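You operate a simulated robot arm through the tools that you are given. There is no shell and no other tool. Be economical: measure what you need, move in short steps, check, and stop when the job is done.

The job below is to be done with a simulated robot arm. You get a single attempt, and the scene is never put back.

JOB
Tidy up at the dresser top. At the end: the purple small box (marked "FUSES") from the dresser top is in the odds drawer; the purple tissue pack (marked "TISSUES") from the dresser top is in the tissue drawer; whatever was shut is shut again. Leave all else as you found it, and nothing knocked over (what rides in a drawer may roll over).

It is judged by the outcome, as a careful person would: the job done as asked, and still so three seconds after it is handed in. It fails if anything else is knocked over, pushed out of place, dropped, spilled or broken.

ROBOT AND FRAMES
A 7-joint arm with a two-finger parallel gripper, fixed in place. Base frame: the origin is at the foot of the arm, x ahead of it, y to its left, z up. Lengths are in mm, angles in degrees, forces in N, time in s.
With the tool pointing down near the work surface it reaches from about 240 to 680 mm from the base axis. Its first joint turns from -66.0 to 66.0 degrees. Payload 2.4 kg.
The TCP is the grasp point between the finger pads, 30 mm short of the fingertips. In the tool frame z runs along the fingers and y along their closing line. The gripper opens to 94 mm. The fingers are 28 mm wide and 10 mm thick; the gripper's body (50 by 96 mm) begins 55 mm behind the TCP.
Orientation is told as [roll, pitch, yaw] about the base's x, y, z axes, in that order, counted from this pose: with the fingers straight down and closing along the base's y, the tool's x points along the base's -x, its y along +y and its z along -z.

CONTROLS
- The arm moves only by the tool play_rows. Its argument "commands" is text: rows parted by semicolons, each of 7 numbers parted by spaces: the closure, from 0 (fully open) to 1 (shut), then the shift along the tool's x, y, z in units of 40 mm (1.0 is 40 mm), then the turn, a rotation vector about the tool's x, y, z in units of 4 degrees (1.0 is 4 degrees). In form: fingers tx ty tz ax ay az; .... A call has 1 to 12 rows; each row shifts and turns the commanded pose from where the row before left it, along the tool's axes as they then stand. A call with a number of a shift or a turn outside -1 to 1 is refused whole. Each row takes 0.2 s and may step no farther than 50 mm and 8.6 degrees from the row before; otherwise, or with a gripper value out of range, the whole call is refused. Where a pose cannot be reached the arm comes as near as it can. A force on the tool above 40 N (or 10 N above the force at the start of the call, whichever is more), or a blocked arm, ends the call early, and 0.2 s more pass. Each finger travels about 153 mm/s and halts on what it meets, pressing with about 26 N; the grip force reading is that of the motor and also rises with nothing between the fingers. The clock runs only during rows and for 0.2 s after the last one: add rows that do not move to give the fingers time. It gives the time, the measured TCP pose, the force on the tool (base axes), the opening and the grip force at its end, in the units of the frame above (readings bear some noise), and new pictures: "show" is both (left out), scene, wrist or none.
- Cameras (640 x 400 px; columns grow to the right, rows downward): "scene" is fixed at [20.8, 470, 1428.7]; the picture's right is [-0.88, -0.48, 0.00], its down [-0.34, 0.62, -0.71] and it looks along [0.34, -0.62, -0.71] (base axes); focal length 315 px, centre (320, 200). "wrist" rides on the gripper at [76, 14, -102] in the tool frame; the picture's right is [-0.18, 0.98, 0.00], its down [-0.75, -0.14, -0.64] and it looks along [-0.63, -0.12, 0.77] (tool axes); focal length 243 px, centre (320, 200). There is no depth. A picture from a camera that has moved, and an enlarged one, comes with that camera's place and axes in the base frame and with its lens.
- enlarge(camera, box): a new picture of the part [left, top, right, bottom] of that camera's present view, enlarged. No time passes.
- close_job(): hands the job in; it is judged then, once.

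Work in short steps. Places have to be worked out from the pictures, the camera data and where the tool is seen: move nearer, look again, correct. Check each grasp and each placing, and mend what went wrong. You have 120 turns and 170 pictures in all, those below and enlarged ones among them. Open the gripper and draw the arm clear of the work before you hand the job in, unless the task says otherwise; then end with one line.

The tools are called as name(argument=value, ...) on one line, values as JSON. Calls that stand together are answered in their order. play_rows: Moves the arm, as the interface text tells. Its arguments: {"type":"object","properties":{"commands":{"type":"string"},"show":{"type":"string","enum":["both","scene","wrist","none"]}},"required":["commands"]} The other tools are called the same way: enlarge (camera, box) takes an enlarged picture of a part of a camera's view; close_job () hands the job in.

At the start:

```text
t: 0.0
ee_pos: [416.7, -76.5, 1085.4]
orientation: [0.0, 0.1, 0.0]
wrist_force: [0.1, -0.4, 0.0]
gripper_width: 93.8
gripper_force: 0.0
```

scene: 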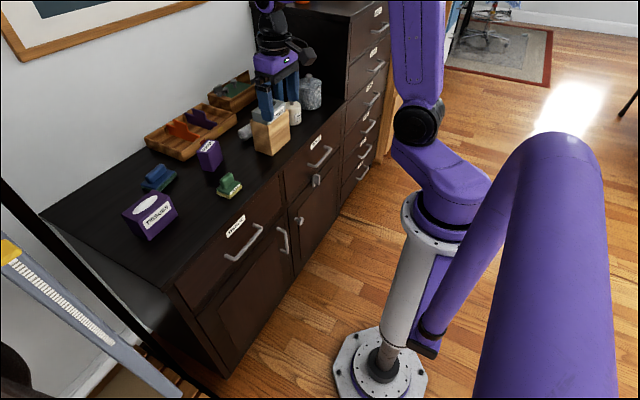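
wrist: 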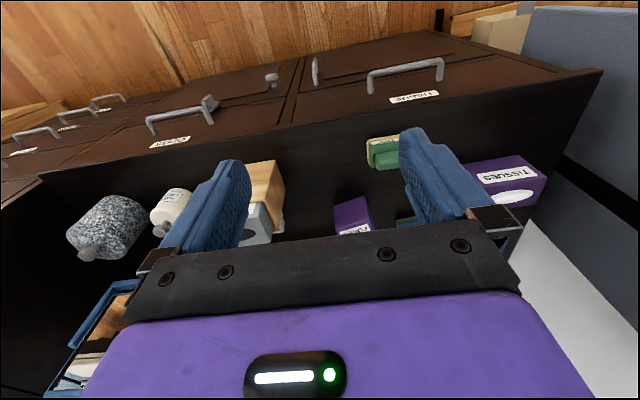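

I'll read the labels first.

enlarge(camera="scene", box=[100, 60, 340, 210])

enlarge(camera="scene", box=[170, 120, 410, 270])

enlarge(camera="wrist", box=[0, 40, 640, 260])

enlarge(camera="scene", box=[300, 0, 420, 200])

```text
2.67 times, centred on (220, 135) of scene
camera zoom: at [20.8, 470.0, 1428.7], right [-0.88, -0.48, 0.0], down [-0.34, 0.62, -0.71], along [0.34, -0.62, -0.71], focal length 841 px, centre (587, 373)
```

zoom: 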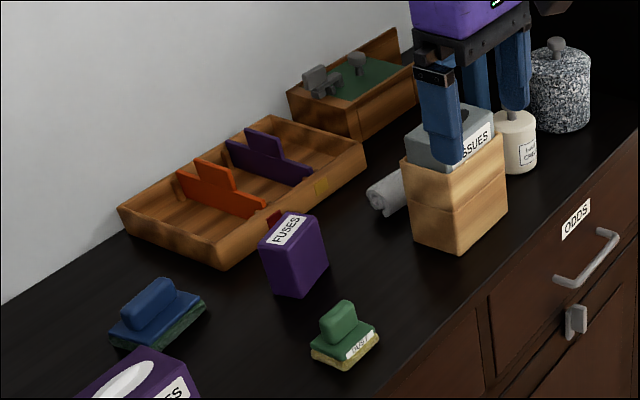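

```text
2.67 times, centred on (290, 195) of scene
camera zoom: at [20.8, 470.0, 1428.7], right [-0.88, -0.48, 0.0], down [-0.34, 0.62, -0.71], along [0.34, -0.62, -0.71], focal length 841 px, centre (400, 213)
```

zoom: 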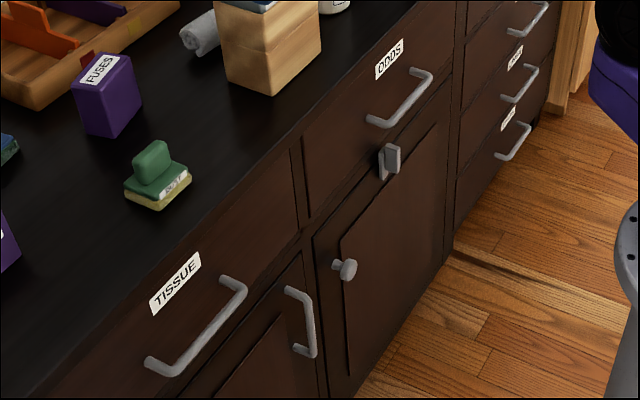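

```text
1.00 times, centred on (320, 150) of wrist
camera zoom: at [341.3, -62.0, 1187.7], right [0.18, 0.98, 0.0], down [0.75, -0.14, 0.64], along [0.63, -0.12, -0.77], focal length 243 px, centre (320, 250)
```

zoom: 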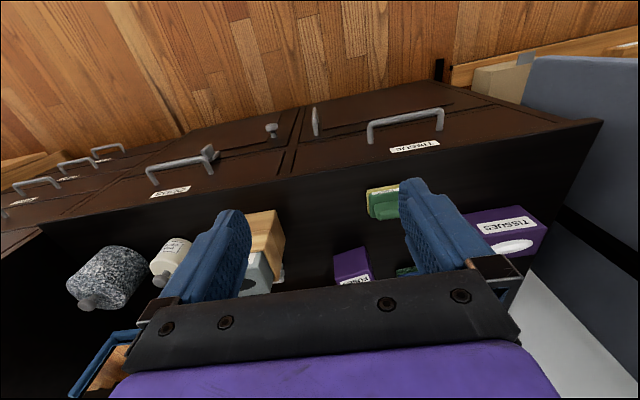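

```text
2.00 times, centred on (360, 100) of scene
camera zoom: at [20.8, 470.0, 1428.7], right [-0.88, -0.48, 0.0], down [-0.34, 0.62, -0.71], along [0.34, -0.62, -0.71], focal length 630 px, centre (240, 400)
```

zoom: 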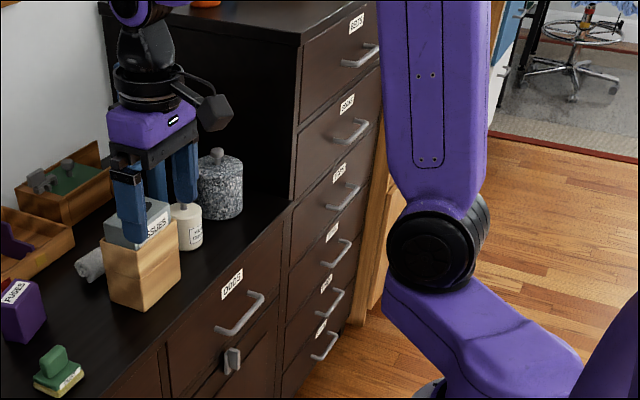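

The two target drawers are shut, with their fronts at about x≈490. I'll back off and lower the arm so the wrist camera can see the handles and the latch.

play_rows(commands="0 0.58 0.68 0.68 0 0 0;0 0.58 0.68 0.68 0 0 0;0 0.58 0.68 0.68 0 0 0;0 0.58 0.68 0.68 0 0 0;0 0.58 0.68 0.68 0 0 0")

enlarge(camera="scene", box=[260, 120, 380, 210])

```text
t: 1.2
ee_pos: [300.6, 59.6, 949.7]
orientation: [0.0, -0.1, 0.0]
wrist_force: [0.3, -1.0, 0.0]
gripper_width: 94.2
gripper_force: 0.1
camera wrist: at [225.8, 74.1, 1052.0], right [0.19, 0.98, 0.0], down [0.75, -0.14, 0.64], along [0.63, -0.12, -0.77], focal length 243 px, centre (320, 200)
```

scene: 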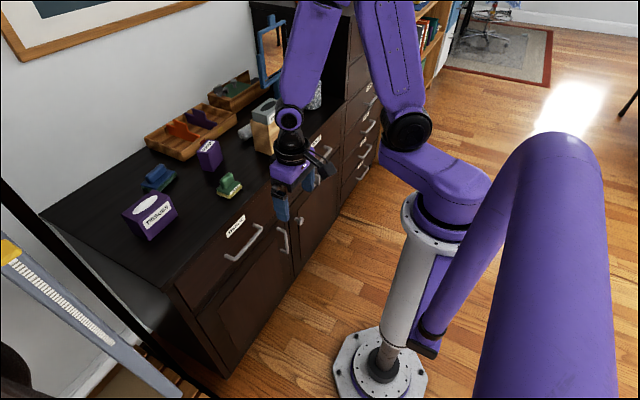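
wrist: 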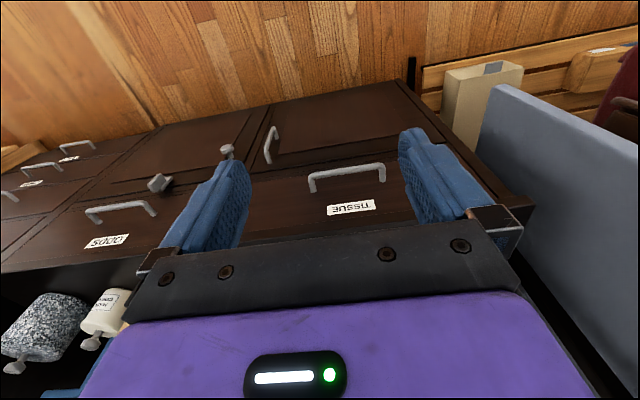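

```text
4.44 times, centred on (320, 165) of scene
camera zoom: at [20.8, 470.0, 1428.7], right [-0.88, -0.48, 0.0], down [-0.34, 0.62, -0.71], along [0.34, -0.62, -0.71], focal length 1401 px, centre (320, 356)
```

zoom: 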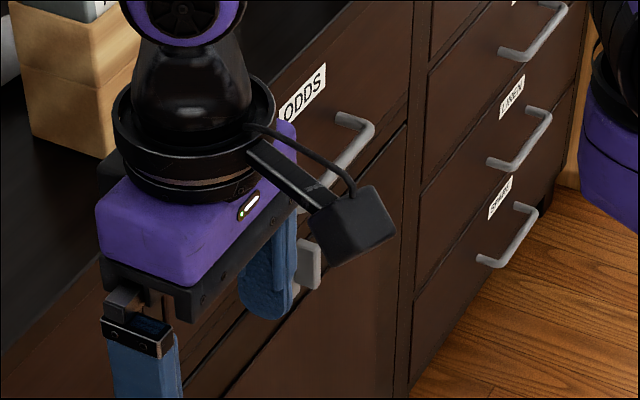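

The TISSUE handle bar is at about (487, 78, 662) and runs along y. I'll yaw the tool 90° here so the fingers can close in the vertical plane, then tilt it forward.

play_rows(commands="0.3 0 0 0 0 0 1;0.3 0 0 0 0 0 1;0.3 0 0 0 0 0 1;0.3 0 0 0 0 0 1;0.3 0 0 0 0 0 1;0.3 0 0 0 0 0 1;0.3 0 0 0 0 0 1;0.3 0 0 0 0 0 1;0.3 0 0 0 0 0 1;0.3 0 0 0 0 0 1;0.3 0 0 0 0 0 1;0.3 0 0 0 0 0 1", show="none")

play_rows(commands="0.3 0 0 0 0 0 1;0.3 0 0 0 0 0 1;0.3 0 0 0 0 0 1;0.3 0 0 0 0 0 1;0.3 0 0 0 0 0 1;0.3 0 0 0 0 0 1;0.3 0 0 0 0 0 1;0.3 0 0 0 0 0 1;0.3 0 0 0 0 0 1;0.3 0 0 0 0 0 1;0.3 0 0 0 0 0 0.5;0.3 0 0 0 0 0 0", show="none")

play_rows(commands="0.3 0 0 0 -1 0 0;0.3 0 0 0 -1 0 0;0.3 0 0 0 -1 0 0;0.3 0 0 0 -1 0 0;0.3 0 0 0 -1 0 0;0.3 0 0 0 -1 0 0;0.3 0 0 0 -1 0 0;0.3 0 0 0 -1 0 0;0.3 0 0 0 -1 0 0;0.3 0 0 0 -1 0 0;0.3 0 0 0 -1 0 0;0.3 0 0 0 -1 0 0")

```text
t: 3.8
ee_pos: [301.4, 58.3, 949.1]
orientation: [0.0, 0.0, -48.1]
wrist_force: [0.5, -0.4, -0.6]
gripper_width: 65.7
gripper_force: 0.0
```

```text
t: 6.4
ee_pos: [300.0, 59.7, 950.2]
orientation: [0.0, 0.0, -90.1]
wrist_force: [0.4, 1.0, 0.5]
gripper_width: 66.0
gripper_force: 0.0
```

```text
t: 9.0
ee_pos: [395.9, 13.3, 1139.4]
orientation: [45.2, -0.1, -90.0]
wrist_force: [0.6, -0.5, -1.1]
gripper_width: 65.8
gripper_force: 0.1
out of reach, approached as far as the arm can: row 4, 5, 6, 7, 8, 9, 10, 11, 12
camera wrist: at [334.0, 89.5, 1221.8], right [0.69, -0.18, 0.7], down [-0.55, -0.75, 0.35], along [0.46, -0.63, -0.63], focal length 243 px, centre (320, 200)
```

scene: 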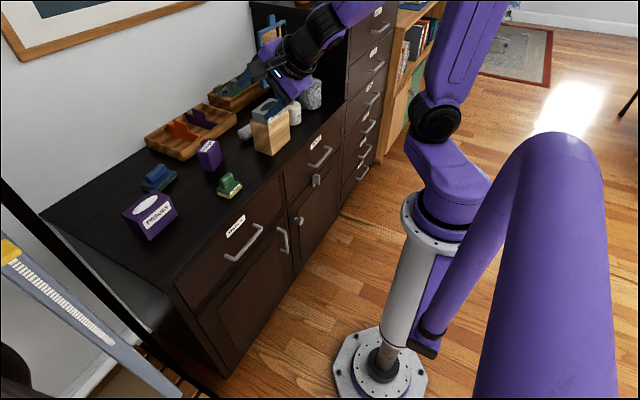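
wrist: 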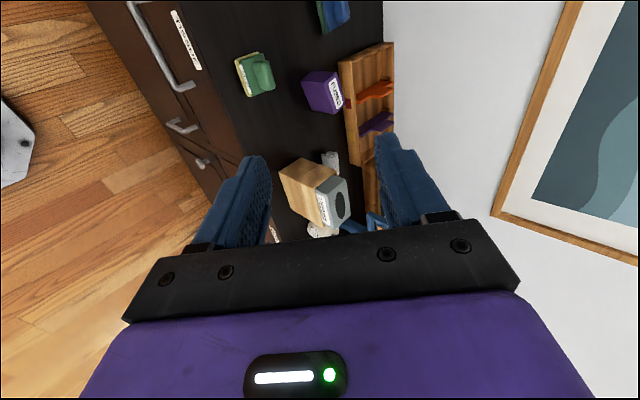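

The tilt at x=300 was out of reach and the arm drifted. I'll send a null row to see where the commanded pose stands.

play_rows(commands="0.3 0 0 0 0 0 0", show="none")

```text
t: 9.4
ee_pos: [395.1, 13.1, 1139.0]
orientation: [45.0, 0.1, -89.9]
wrist_force: [-0.5, -0.2, -0.1]
gripper_width: 65.3
gripper_force: 0.1
```

Now I'll move toward (445, 78, 1000) at a 45° tilt to check tracking.

play_rows(commands="0.3 0.406 -0.394 0.835 0 0 0;0.3 0.406 -0.394 0.835 0 0 0;0.3 0.406 -0.394 0.835 0 0 0;0.3 0.406 -0.394 0.835 0 0 0", show="none")

```text
t: 10.4
ee_pos: [408.3, 339.0, 1037.3]
orientation: [45.1, 0.2, -46.8]
wrist_force: [1.6, -1.5, -0.3]
gripper_width: 65.7
gripper_force: 0.0
out of reach, approached as far as the arm can: row 1, 2, 3
```

The arm swung to the side, so I'll check whether it settles.

play_rows(commands="0.3 0 0 0 0 0 0;0.3 0 0 0 0 0 0;0.3 0 0 0 0 0 0")

```text
t: 11.2
ee_pos: [462.6, 75.9, 1036.3]
orientation: [44.9, 0.1, -89.9]
wrist_force: [0.6, -0.2, -0.2]
gripper_width: 65.7
gripper_force: 0.0
camera wrist: at [400.2, 152.5, 1119.8], right [0.69, -0.18, 0.7], down [-0.55, -0.75, 0.35], along [0.46, -0.63, -0.63], focal length 243 px, centre (320, 200)
```

scene: 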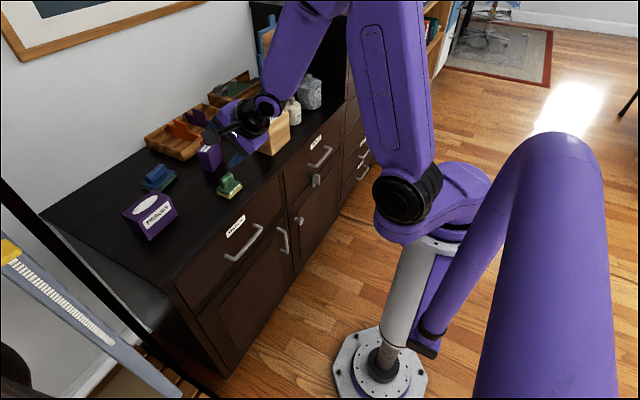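
wrist: 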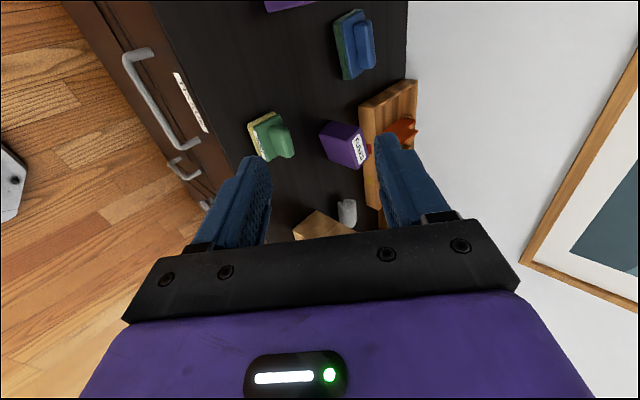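

Unreachable poses cause big jumps, so I'll avoid them. I'll cut the tilt to 30° and descend to (430, 78, 850) for a closer look at the handle.

play_rows(commands="0.3 0 0 0 1 0 0;0.3 0 0 0 1 0 0;0.3 0 0 0 1 0 0;0.3 0 0 0 0.75 0 0;0.3 0 0 0 0 0 0", show="none")

play_rows(commands="0.3 0.01 -0.604 0.725 0 0 0;0.3 0.01 -0.604 0.725 0 0 0;0.3 0.01 -0.604 0.725 0 0 0;0.3 0.01 -0.604 0.725 0 0 0;0.3 0.01 -0.604 0.725 0 0 0")

```text
t: 12.4
ee_pos: [462.3, 76.3, 1037.4]
orientation: [30.0, 0.1, -90.0]
wrist_force: [-0.2, 0.0, -0.9]
gripper_width: 65.8
gripper_force: 0.0
```

```text
t: 13.6
ee_pos: [429.2, 78.6, 850.1]
orientation: [30.0, 0.0, -89.9]
wrist_force: [0.5, 0.1, -1.1]
gripper_width: 65.7
gripper_force: 0.1
camera wrist: at [390.4, 154.8, 946.1], right [0.85, -0.18, 0.49], down [-0.44, -0.75, 0.48], along [0.28, -0.63, -0.72], focal length 243 px, centre (320, 200)
```

scene: 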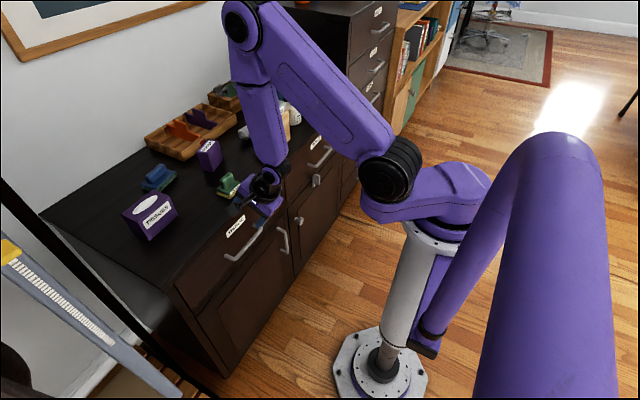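
wrist: 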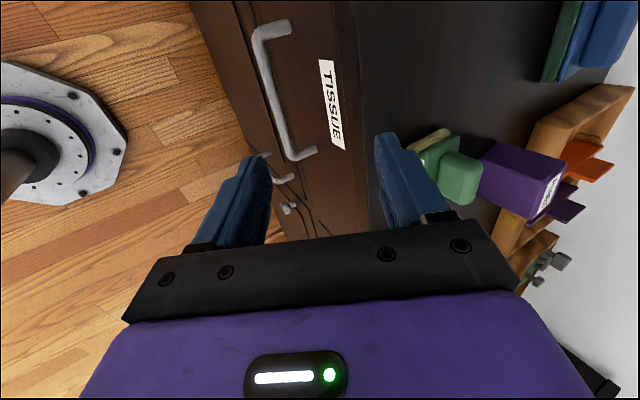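

From this view the bar is at about (468, 78, 688) and the face at x≈499. I'll go to a pre-grasp pose 60 mm back along the tool axis and check.

play_rows(commands="0.4 0 -0.392 0.832 0 0 0;0.4 0 -0.392 0.832 0 0 0;0.4 0 -0.392 0.832 0 0 0;0.4 0 0 0 0 0 0")

enlarge(camera="scene", box=[200, 150, 320, 270])

```text
t: 14.6
ee_pos: [438.8, 77.8, 741.4]
orientation: [30.1, 0.2, -89.8]
wrist_force: [0.4, 0.3, -0.2]
gripper_width: 56.6
gripper_force: 0.2
camera wrist: at [400.5, 154.4, 836.6], right [0.85, -0.18, 0.49], down [-0.44, -0.76, 0.48], along [0.28, -0.63, -0.72], focal length 243 px, centre (320, 200)
```

scene: 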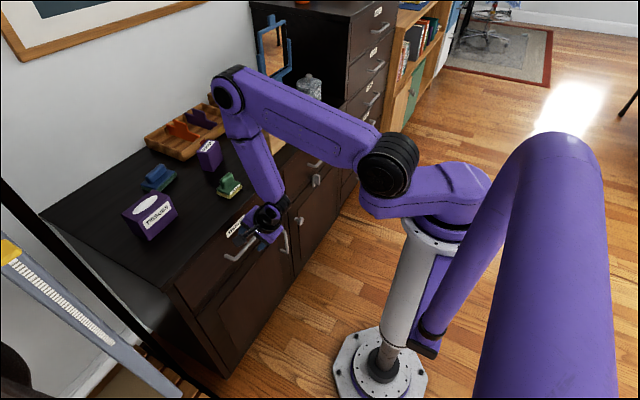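
wrist: 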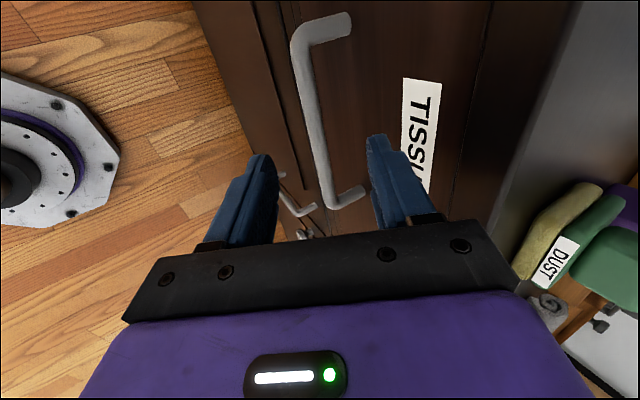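

```text
3.33 times, centred on (260, 210) of scene
camera zoom: at [20.8, 470.0, 1428.7], right [-0.88, -0.48, 0.0], down [-0.34, 0.62, -0.71], along [0.34, -0.62, -0.71], focal length 1051 px, centre (520, 167)
```

zoom: 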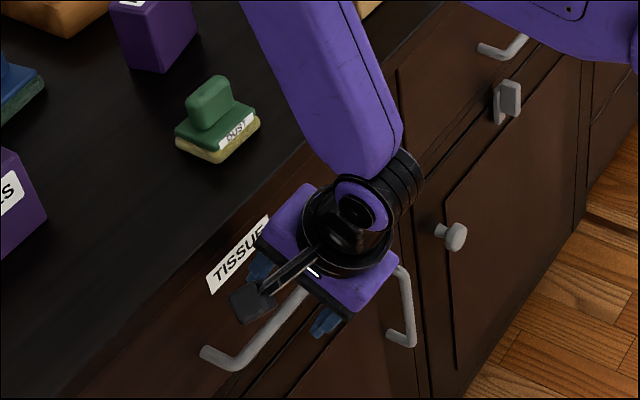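

Triangulating the two views puts the bar at about (474, 71, 673). I'll narrow the opening and slide over the bar.

play_rows(commands="0.7 0 0 0 0 0 0;0.7 0 0 0 0 0 0;0.7 0 -0.03 0.5 0 0 0;0.7 0 -0.03 0.5 0 0 0;0.7 0 -0.03 0.4 0 0 0;0.7 0 0 0 0 0 0", show="wrist")

enlarge(camera="wrist", box=[200, 100, 440, 250])

```text
t: 16.0
ee_pos: [465.4, 77.2, 690.9]
orientation: [30.0, 0.0, -89.9]
wrist_force: [-0.4, -0.5, 0.1]
gripper_width: 28.2
gripper_force: 0.0
camera wrist: at [425.8, 154.6, 786.0], right [0.85, -0.18, 0.49], down [-0.44, -0.75, 0.48], along [0.28, -0.63, -0.72], focal length 243 px, centre (320, 200)
```

wrist: 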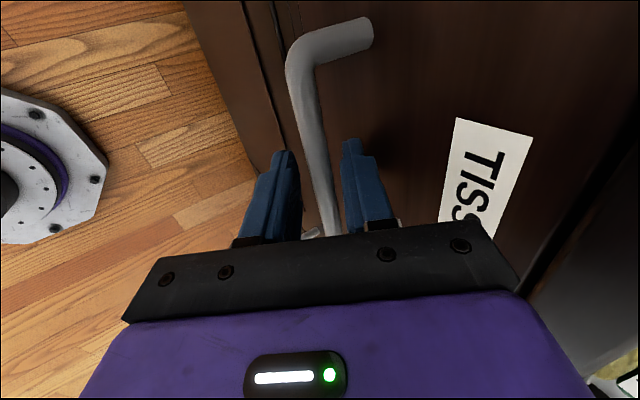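

```text
2.67 times, centred on (320, 175) of wrist
camera zoom: at [425.8, 154.6, 786.0], right [0.85, -0.18, 0.49], down [-0.44, -0.75, 0.48], along [0.28, -0.63, -0.72], focal length 647 px, centre (320, 267)
```

zoom: 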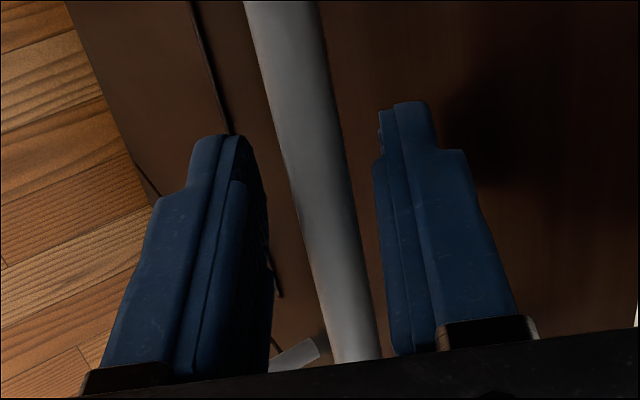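

The bar lies between the fingers, so I'll close on it.

play_rows(commands="1 0 0 0 0 0 0;1 0 0 0 0 0 0;1 0 0 0 0 0 0", show="none")

```text
t: 16.8
ee_pos: [465.6, 78.0, 690.1]
orientation: [30.3, 0.1, -90.0]
wrist_force: [-0.8, 1.0, 22.5]
gripper_width: 13.0
gripper_force: 45.2
```

It gripped at 13 mm. I'll pull along −x gently.

play_rows(commands="1 0 -0.433 -0.25 0 0 0;1 0 -0.433 -0.25 0 0 0;1 0 -0.433 -0.25 0 0 0;1 0 0 0 0 0 0")

```text
t: 17.3
ee_pos: [443.1, 77.4, 692.5]
orientation: [30.6, 0.1, -89.9]
wrist_force: [0.4, -0.5, 3.5]
gripper_width: 11.7
gripper_force: 45.2
stopped in row 2: the force on the tool passed its limit (the readings are from after the stop); the commanded pose is now the measured one
camera wrist: at [403.0, 154.6, 787.4], right [0.85, -0.18, 0.5], down [-0.45, -0.76, 0.48], along [0.29, -0.63, -0.72], focal length 243 px, centre (320, 200)
```

scene: 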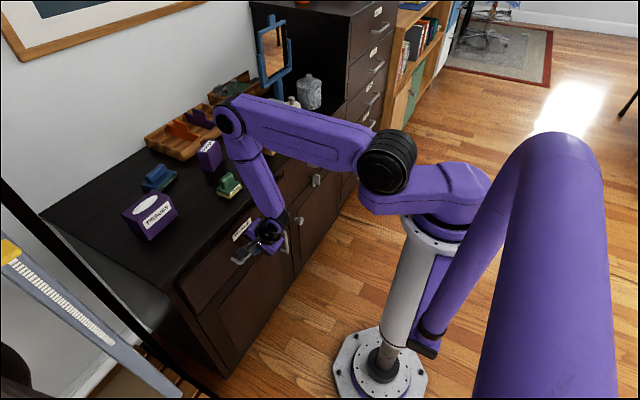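
wrist: 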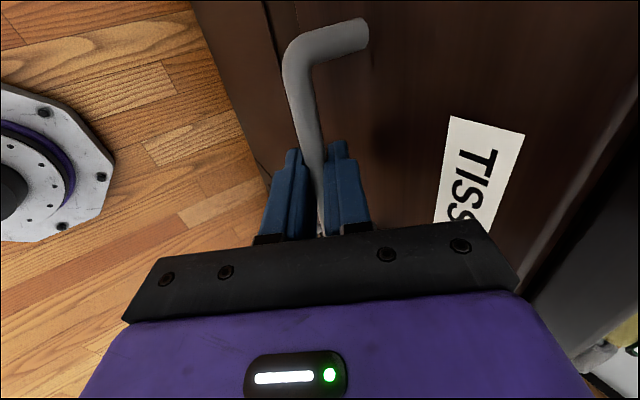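

The drawer followed by about 22 mm. I'll continue more slowly.

play_rows(commands="1 0 -0.217 -0.125 0 0 0;1 0 -0.217 -0.125 0 0 0;1 0 -0.217 -0.125 0 0 0;1 0 -0.217 -0.125 0 0 0;1 0 -0.217 -0.125 0 0 0;1 0 -0.217 -0.125 0 0 0", show="none")

```text
t: 18.7
ee_pos: [381.7, 78.1, 691.2]
orientation: [30.8, 0.2, -89.8]
wrist_force: [1.1, 3.4, 34.0]
gripper_width: 11.7
gripper_force: 45.7
```

It's now open about 84 mm. I'll continue another 50 mm with a slight lift to relieve the vertical load.

play_rows(commands="1 0 -0.2 -0.15 0 0 0;1 0 -0.2 -0.15 0 0 0;1 0 -0.217 -0.125 0 0 0;1 0 -0.217 -0.125 0 0 0;1 0 -0.217 -0.125 0 0 0;1 0 0 0 0 0 0")

```text
t: 20.1
ee_pos: [330.2, 77.4, 691.6]
orientation: [30.1, 0.1, -89.8]
wrist_force: [-1.6, 7.8, -33.8]
gripper_width: 11.6
gripper_force: 44.7
camera wrist: at [291.1, 154.4, 788.0], right [0.85, -0.18, 0.49], down [-0.44, -0.76, 0.48], along [0.28, -0.63, -0.72], focal length 243 px, centre (320, 200)
```

scene: 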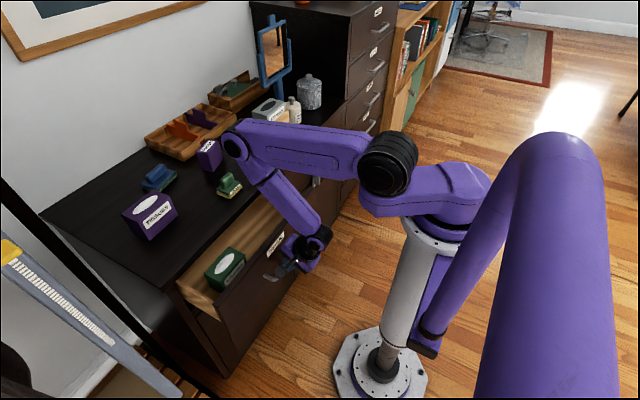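
wrist: 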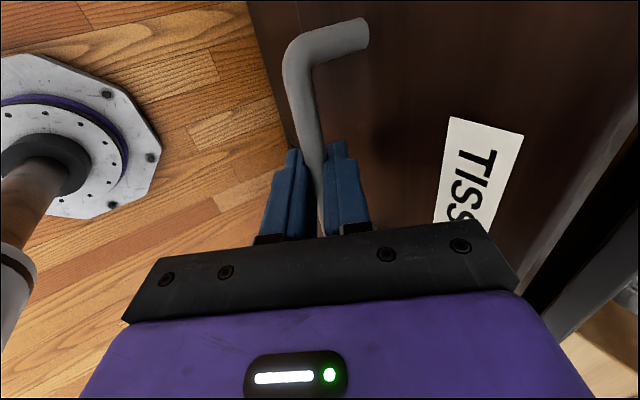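

The drawer is open about 135 mm with a green pack inside on the +y side. I'll release the bar and ease off mostly upward.

play_rows(commands="0.65 0 0 0 0 0 0;0.65 0 0 0 0 0 0;0.65 0 0.08 -0.24 0 0 0;0.65 0 0.08 -0.24 0 0 0", show="wrist")

```text
t: 21.1
ee_pos: [328.1, 78.1, 711.6]
orientation: [30.5, 0.1, -89.9]
wrist_force: [0.6, -0.8, 0.7]
gripper_width: 32.8
gripper_force: 0.0
camera wrist: at [288.4, 154.1, 808.6], right [0.85, -0.18, 0.5], down [-0.45, -0.76, 0.48], along [0.29, -0.63, -0.72], focal length 243 px, centre (320, 200)
```

wrist: 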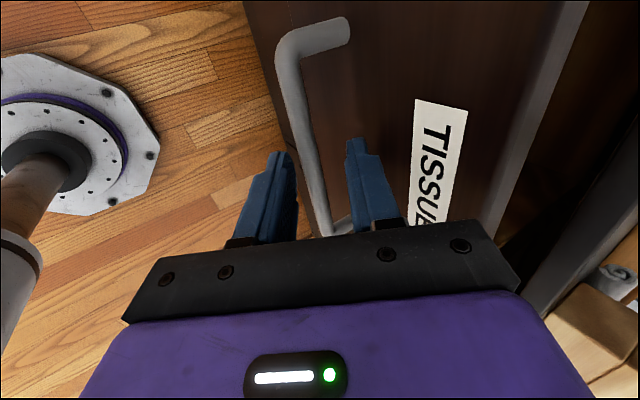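

The tips are almost past the bar. I'll continue up and reduce the tilt once clear.

play_rows(commands="0.65 0 0.1 -0.3 0 0 0;0.65 0 0.25 -0.433 0 0 0;0.65 0 0.25 -0.433 0 0 0", show="wrist")

```text
t: 21.9
ee_pos: [324.2, 77.5, 765.4]
orientation: [30.5, 0.1, -89.8]
wrist_force: [0.6, 0.7, 0.2]
gripper_width: 32.9
gripper_force: 0.0
camera wrist: at [284.8, 154.0, 861.2], right [0.85, -0.18, 0.5], down [-0.45, -0.76, 0.48], along [0.29, -0.63, -0.72], focal length 243 px, centre (320, 200)
```

wrist: 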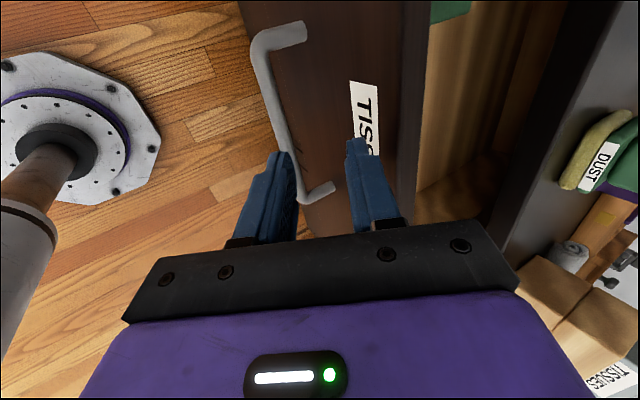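

Up clear of the drawer front, then to vertical.

play_rows(commands="0.65 0 0.5 -0.6 0 0 0;0.65 0 0.716 -0.741 0 0 0;0.65 0 0.3 -0.3 0 0 0;0.65 0 0 0 1 0 0;0.65 0 0 0 1 0 0;0.65 0 0 0 1 0 0;0.65 0 0 0 1 0 0;0.65 0 0 0 1 0 0;0.65 0 0 0 1 0 0;0.65 0 0 0 1 0 0;0.65 0 0 0 0.55 0 0")

```text
t: 24.3
ee_pos: [343.8, 77.1, 851.9]
orientation: [0.2, 0.1, -89.9]
wrist_force: [0.2, 0.5, -0.3]
gripper_width: 32.9
gripper_force: 0.0
camera wrist: at [357.3, 154.0, 954.9], right [0.98, -0.18, 0.0], down [-0.14, -0.75, 0.64], along [-0.11, -0.63, -0.77], focal length 243 px, centre (320, 200)
```

scene: 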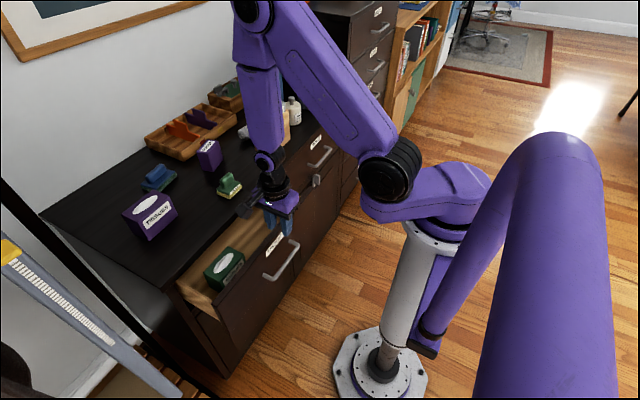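
wrist: 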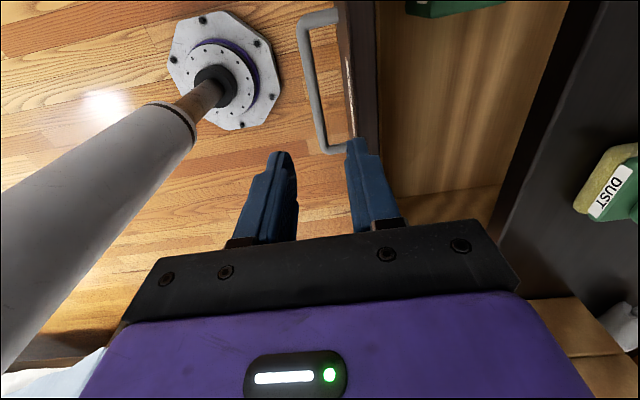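

Now I'll examine the tissue pack's shape.

enlarge(camera="scene", box=[100, 130, 260, 300])

```text
2.35 times, centred on (180, 215) of scene
camera zoom: at [20.8, 470.0, 1428.7], right [-0.88, -0.48, 0.0], down [-0.34, 0.62, -0.71], along [0.34, -0.62, -0.71], focal length 742 px, centre (649, 165)
```

zoom: 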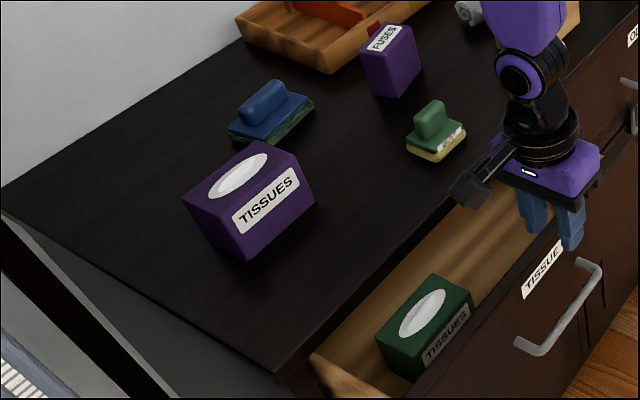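

The purple pack spans about x 628–695, y 157–247 and is about 60 tall. I'll close along x on its 67 mm side, so I'm going up and over to look.

play_rows(commands="0 0 0 -0.8 0 0 0;0 0 0 -0.8 0 0 0;0 0 0 -0.8 0 0 0;0 0 0 -0.8 0 0 0;0 0.4 0.914 0 0 0 0;0 0.4 0.914 0 0 0 0;0 0.4 0.914 0 0 0 0;0 0.4 0.914 0 0 0 0;0 0.4 0.914 0 0 0 0;0 0.4 0.914 0 0 0 0;0 0.4 0.914 0 0 0 0")

```text
t: 26.7
ee_pos: [597.3, 189.7, 980.9]
orientation: [0.2, 0.2, -89.8]
wrist_force: [-0.2, 0.7, -0.9]
gripper_width: 93.7
gripper_force: 0.2
camera wrist: at [612.0, 266.5, 1083.8], right [0.98, -0.18, 0.0], down [-0.14, -0.75, 0.64], along [-0.11, -0.63, -0.77], focal length 243 px, centre (320, 200)
```

scene: 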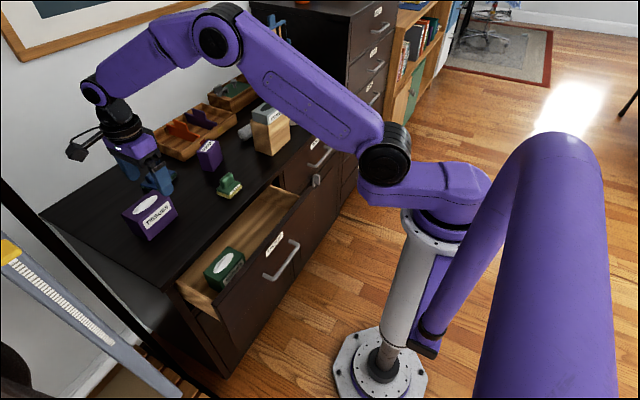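
wrist: 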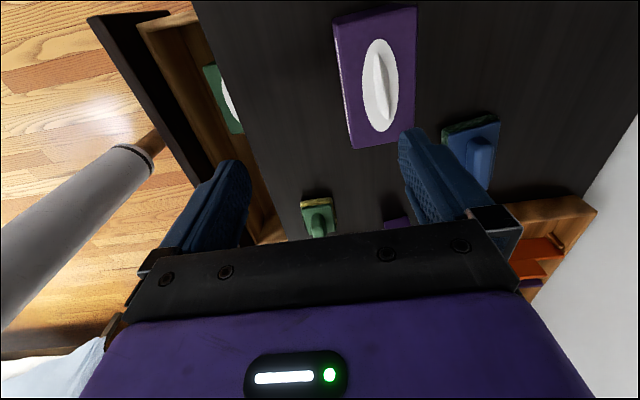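

The pack spans about x 622–683, y 142–249, centred at (652, 196). I'll move above it.

play_rows(commands="0 0.03 0.7 0.6 0 0 0;0 0.03 0.7 0.6 0 0 0;0 0 0 0.5 0 0 0;0 0 0 0 0 0 0")

enlarge(camera="scene", box=[70, 110, 230, 250])

```text
t: 27.7
ee_pos: [654.4, 192.5, 914.1]
orientation: [0.3, 0.1, -89.9]
wrist_force: [-0.6, 0.6, 0.4]
gripper_width: 93.8
gripper_force: 0.0
camera wrist: at [669.1, 269.4, 1016.8], right [0.98, -0.18, 0.0], down [-0.14, -0.76, 0.64], along [-0.11, -0.63, -0.77], focal length 243 px, centre (320, 200)
```

scene: 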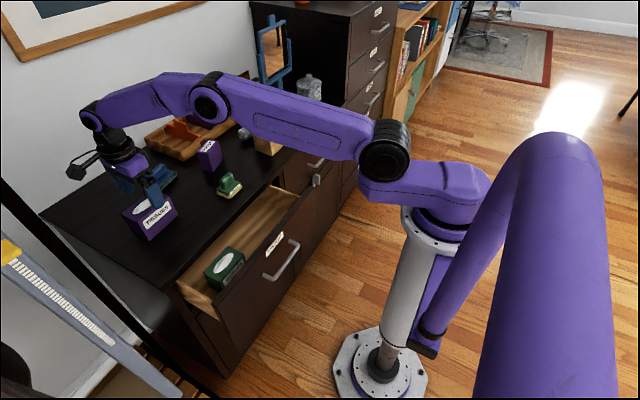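
wrist: 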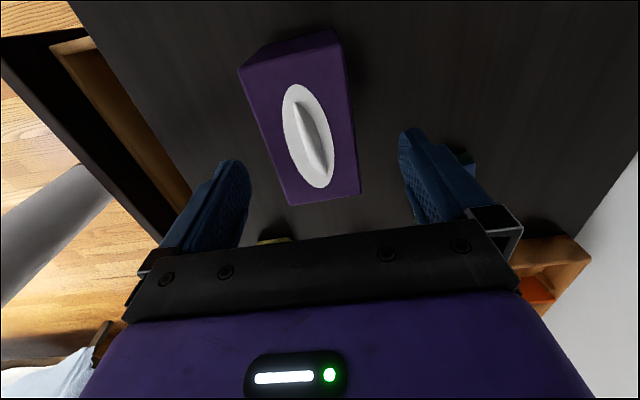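

```text
2.86 times, centred on (150, 180) of scene
camera zoom: at [20.8, 470.0, 1428.7], right [-0.88, -0.48, 0.0], down [-0.34, 0.62, -0.71], along [0.34, -0.62, -0.71], focal length 901 px, centre (806, 257)
```

zoom: 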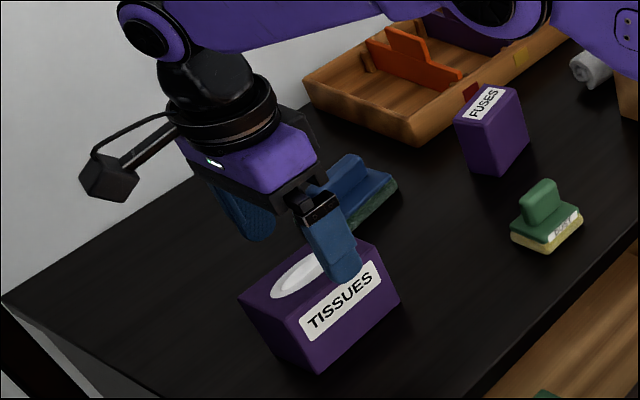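

Aligned, needing about a 5 mm shift in −x. I'll descend to z≈840.

play_rows(commands="0 0.05 -0.12 0.6 0 0 0;0 0 0 0.6 0 0 0;0 0 0 0.6 0 0 0;0 0 0 0.05 0 0 0", show="both")

```text
t: 28.7
ee_pos: [650.8, 195.2, 840.3]
orientation: [0.3, 0.1, -89.9]
wrist_force: [-0.5, 0.3, -0.4]
gripper_width: 94.0
gripper_force: 0.1
camera wrist: at [664.5, 271.4, 942.7], right [0.98, -0.18, 0.01], down [-0.14, -0.76, 0.64], along [-0.11, -0.63, -0.77], focal length 243 px, centre (320, 200)
```

scene: 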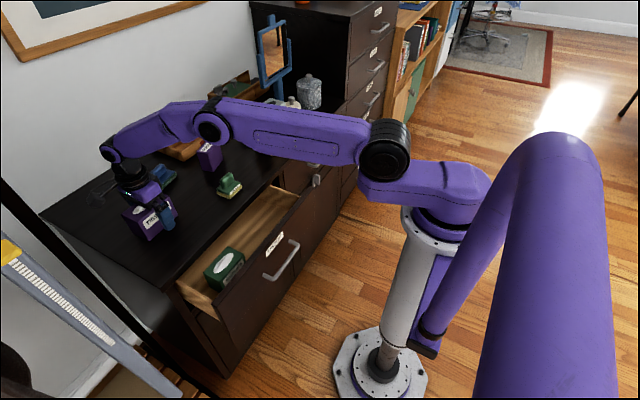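
wrist: 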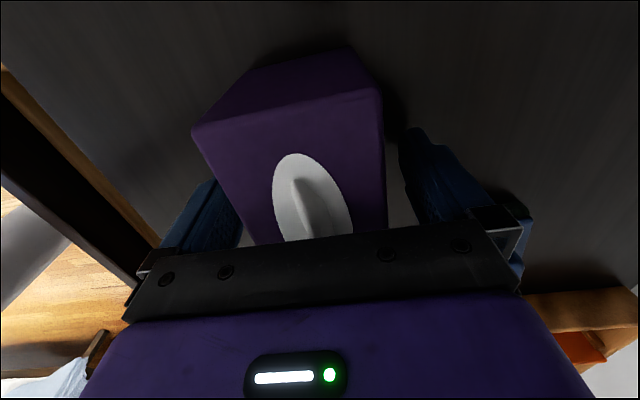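

It is straddled; I'll close.

play_rows(commands="0.2 0 0 0 0 0 0;0.4 0 0 0 0 0 0;0.6 0 0 0 0 0 0;1 0 0 0 0 0 0;1 0 0 0 0 0 0", show="none")

play_rows(commands="1 0 0 -0.5 0 0 0;1 0 0 -1 0 0 0;1 0 0 -0.7 0 0 0;1 0 0 0 0 0 0")

```text
t: 29.9
ee_pos: [650.6, 194.9, 839.7]
orientation: [0.4, 0.0, -89.9]
wrist_force: [-0.3, 0.9, 0.0]
gripper_width: 62.0
gripper_force: 25.9
```

```text
t: 30.9
ee_pos: [650.4, 195.3, 928.6]
orientation: [0.2, 0.1, -90.0]
wrist_force: [0.1, -0.1, -1.5]
gripper_width: 62.0
gripper_force: 26.0
camera wrist: at [663.9, 271.0, 1031.1], right [0.98, -0.18, 0.0], down [-0.14, -0.75, 0.64], along [-0.11, -0.63, -0.77], focal length 243 px, centre (320, 200)
```

scene: 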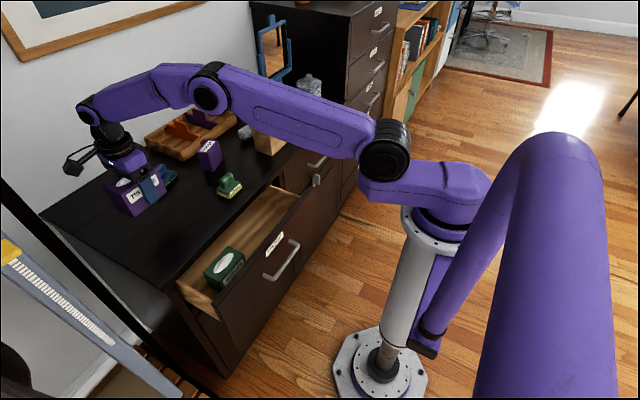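
wrist: 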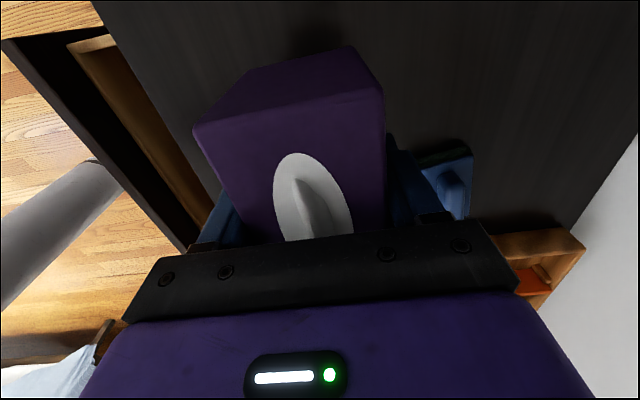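

It is held firmly. I'll move it above the open drawer and look in.

play_rows(commands="1 -0.4 -0.863 0 0 0 0;1 -0.4 -0.863 0 0 0 0;1 -0.4 -0.863 0 0 0 0;1 -0.4 -0.863 0 0 0 0;1 -0.4 -0.863 0 0 0 0;1 -0.4 -0.863 0 0 0 0;1 0 0 0 0 0 0")

enlarge(camera="scene", box=[160, 160, 340, 320])

```text
t: 32.5
ee_pos: [444.5, 97.0, 925.3]
orientation: [0.2, 0.0, -89.9]
wrist_force: [0.1, -0.1, -1.5]
gripper_width: 62.1
gripper_force: 26.4
camera wrist: at [458.3, 174.0, 1029.1], right [0.98, -0.18, 0.0], down [-0.14, -0.76, 0.64], along [-0.11, -0.63, -0.77], focal length 243 px, centre (320, 200)
```

scene: 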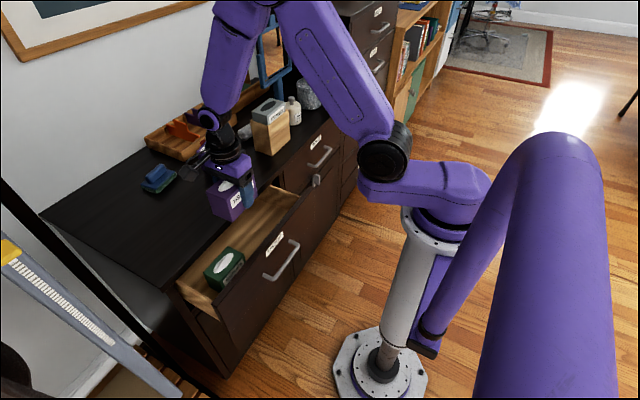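
wrist: 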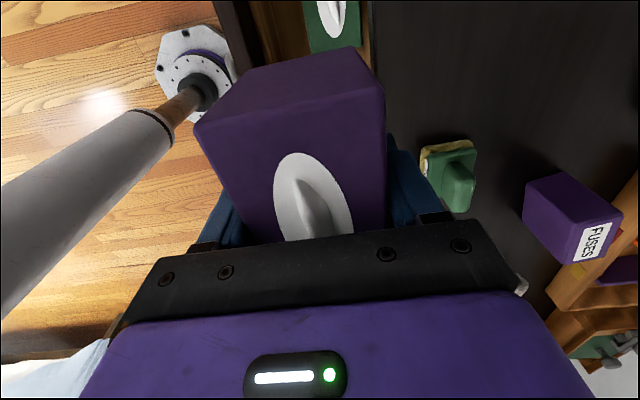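

```text
2.50 times, centred on (250, 240) of scene
camera zoom: at [20.8, 470.0, 1428.7], right [-0.88, -0.48, 0.0], down [-0.34, 0.62, -0.71], along [0.34, -0.62, -0.71], focal length 788 px, centre (495, 100)
```

zoom: 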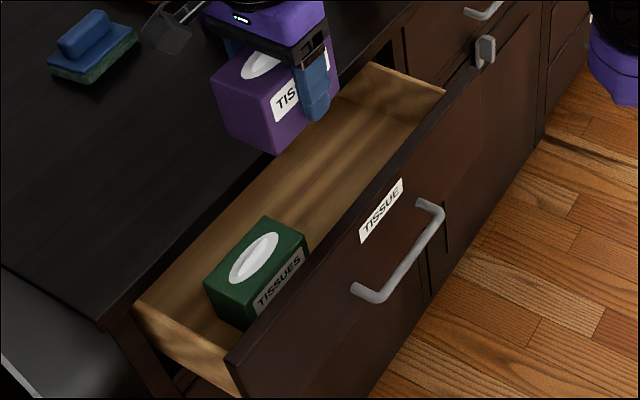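

The green pack is around y≥126 with its top at about 684. I'll put the purple one at y≈30, and while lowering it I'll use the near finger to pull the drawer out a little further for clearance. First I'll align and lower partway.

play_rows(commands="1 -0.84 -0.06 0 0 0 0;1 -0.84 -0.06 0 0 0 0;1 0 0 0.8 0 0 0;1 0 0 0.8 0 0 0;1 0 0 0.8 0 0 0;1 0 0 0 0 0 0")

enlarge(camera="scene", box=[180, 140, 340, 300])

```text
t: 33.9
ee_pos: [438.2, 31.3, 831.9]
orientation: [0.2, 0.1, -89.9]
wrist_force: [0.3, -0.2, -0.8]
gripper_width: 62.1
gripper_force: 26.0
camera wrist: at [453.4, 108.0, 933.2], right [0.98, -0.18, 0.01], down [-0.14, -0.76, 0.64], along [-0.11, -0.63, -0.77], focal length 243 px, centre (320, 200)
```

scene: 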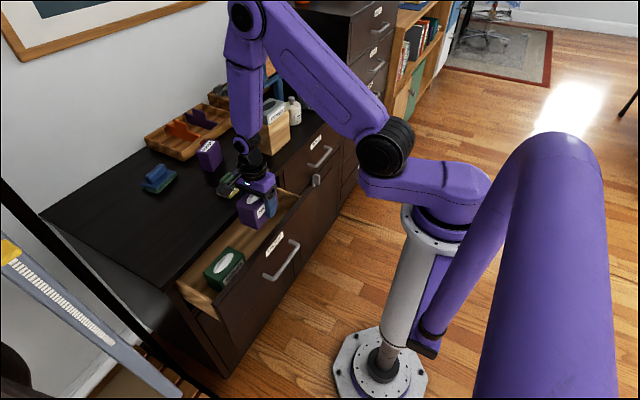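
wrist: 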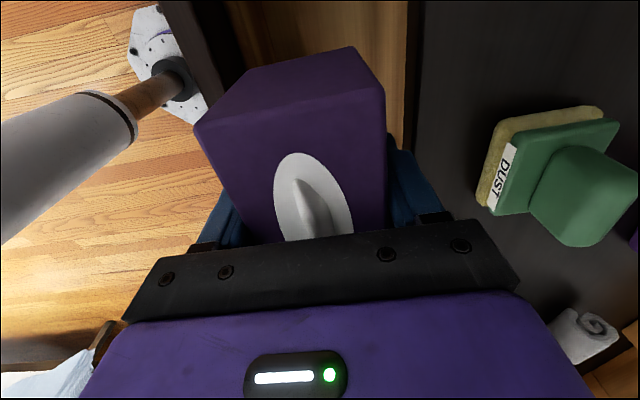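

```text
2.50 times, centred on (260, 220) of scene
camera zoom: at [20.8, 470.0, 1428.7], right [-0.88, -0.48, 0.0], down [-0.34, 0.62, -0.71], along [0.34, -0.62, -0.71], focal length 788 px, centre (470, 150)
```

zoom: 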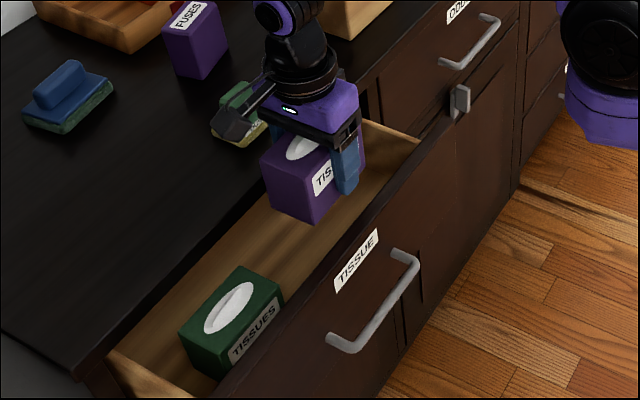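

The interior gap is about 404–495, too tight for box plus fingers. I'll set the pack down temporarily on a free part of the top, pull the drawer further out, then regrasp.

play_rows(commands="1 0 0 -0.9 0 0 0;1 0 0 -0.9 0 0 0;1 0.3 0.1 -0.7 0 0 0;1 0.745 0.7 0 0 0 0;1 0.745 0.76 0 0 0 0;1 0.745 0.76 0 0 0 0;1 0.745 0.76 0 0 0 0;1 0.6 0.76 0 0 0 0;1 0 0 0 0 0 0", show="none")

```text
t: 35.9
ee_pos: [591.0, 186.2, 933.1]
orientation: [0.2, 0.0, -90.0]
wrist_force: [-0.4, -0.2, -1.6]
gripper_width: 62.0
gripper_force: 25.7
```

Lower to just above z=841 and release gently.

play_rows(commands="1 0 0 0.8 0 0 0;1 0 0 0.8 0 0 0;1 0 0 0.5 0 0 0;1 0 0 0.18 0 0 0;1 0 0 0 0 0 0")

```text
t: 37.1
ee_pos: [592.6, 187.3, 840.9]
orientation: [0.3, 0.1, -89.9]
wrist_force: [-0.1, -0.1, -0.4]
gripper_width: 61.8
gripper_force: 26.1
camera wrist: at [606.3, 263.3, 943.2], right [0.98, -0.18, 0.0], down [-0.14, -0.76, 0.64], along [-0.11, -0.63, -0.77], focal length 243 px, centre (320, 200)
```

scene: 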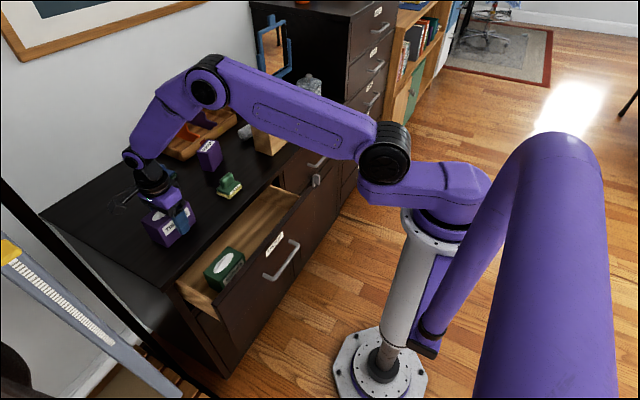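
wrist: 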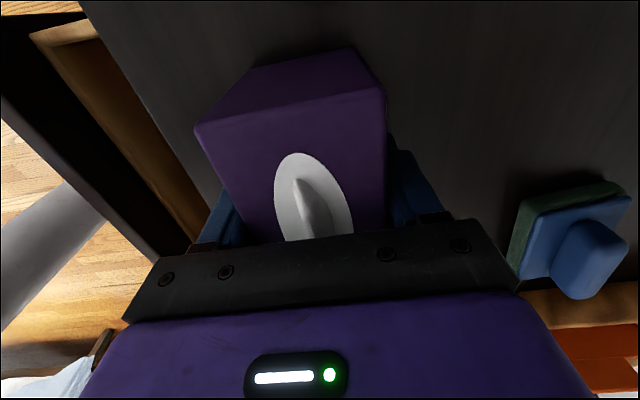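

play_rows(commands="0.3 0 0 0.02 0 0 0;0.2 0 0 0 0 0 0;0.1 0 0 -0.3 0 0 0;0.1 0 0 -1 0 0 0;0.1 0 0 -1 0 0 0;1 0 0 -0.3 0 0 0;1 -0.8 -0.8 0 0 0 0;1 -0.8 -0.8 0 0 0 0;1 -0.8 -0.8 0 0 0 0;1 -0.8 -0.8 0 0 0 0;1 -0.4 -0.6 0 0 0 0;1 0 0 0 0 0 0")

```text
t: 39.7
ee_pos: [440.8, 41.9, 943.5]
orientation: [0.4, 0.1, -89.9]
wrist_force: [0.1, 0.6, 0.3]
gripper_width: 0.2
gripper_force: 25.5
camera wrist: at [453.8, 117.9, 1045.6], right [0.98, -0.18, 0.0], down [-0.14, -0.76, 0.64], along [-0.11, -0.63, -0.77], focal length 243 px, centre (320, 200)
```

scene: 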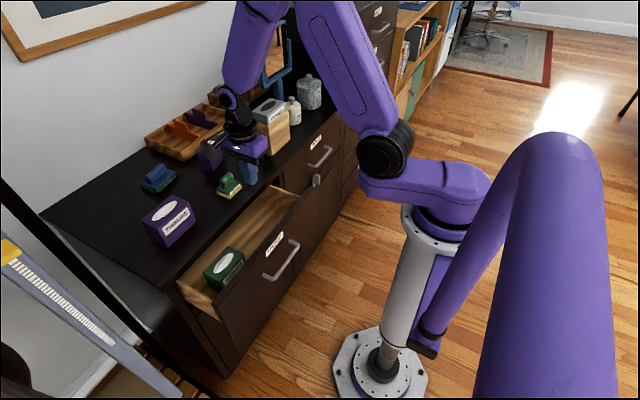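
wrist: 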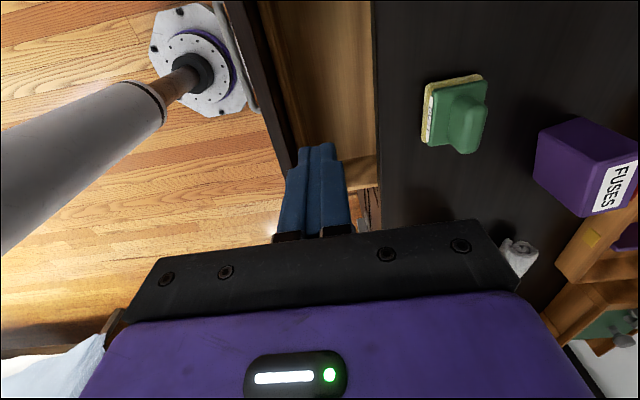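

The panel's inner face is at about x=405. I'll lower the closed fingers inside at y≈75 and pull −x.

play_rows(commands="1 0.825 0 0 0 0 0;1 0 0.02 0.94 0 0 0;1 0 0 0.94 0 0 0;1 0 0 0.94 0 0 0;1 0 0 0.94 0 0 0;1 0 0 0.94 0 0 0;1 0 -0.25 0 0 0 0;1 0 -0.25 0 0 0 0;1 0 -0.25 0 0 0 0;1 0 -0.25 0 0 0 0;1 0 -0.25 0 0 0 0;1 0 -0.25 0 0 0 0")

```text
t: 42.3
ee_pos: [381.2, 75.2, 754.1]
orientation: [0.1, 0.1, -89.9]
wrist_force: [-0.3, 0.2, -0.1]
gripper_width: 0.0
gripper_force: 26.1
camera wrist: at [395.3, 151.6, 856.9], right [0.98, -0.18, 0.0], down [-0.14, -0.75, 0.64], along [-0.11, -0.63, -0.77], focal length 243 px, centre (320, 200)
```

scene: 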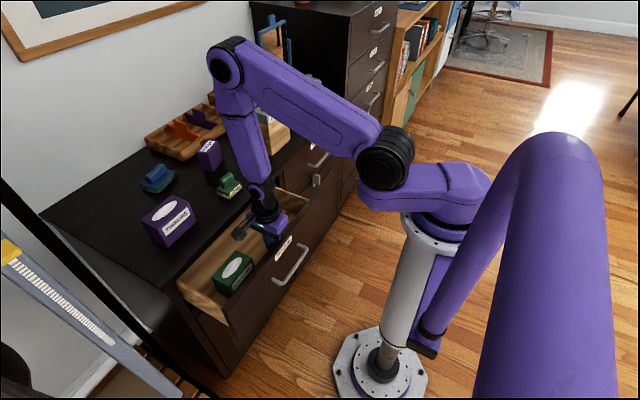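
wrist: 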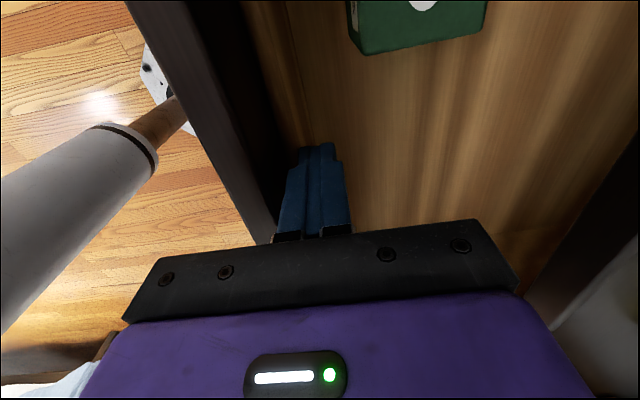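

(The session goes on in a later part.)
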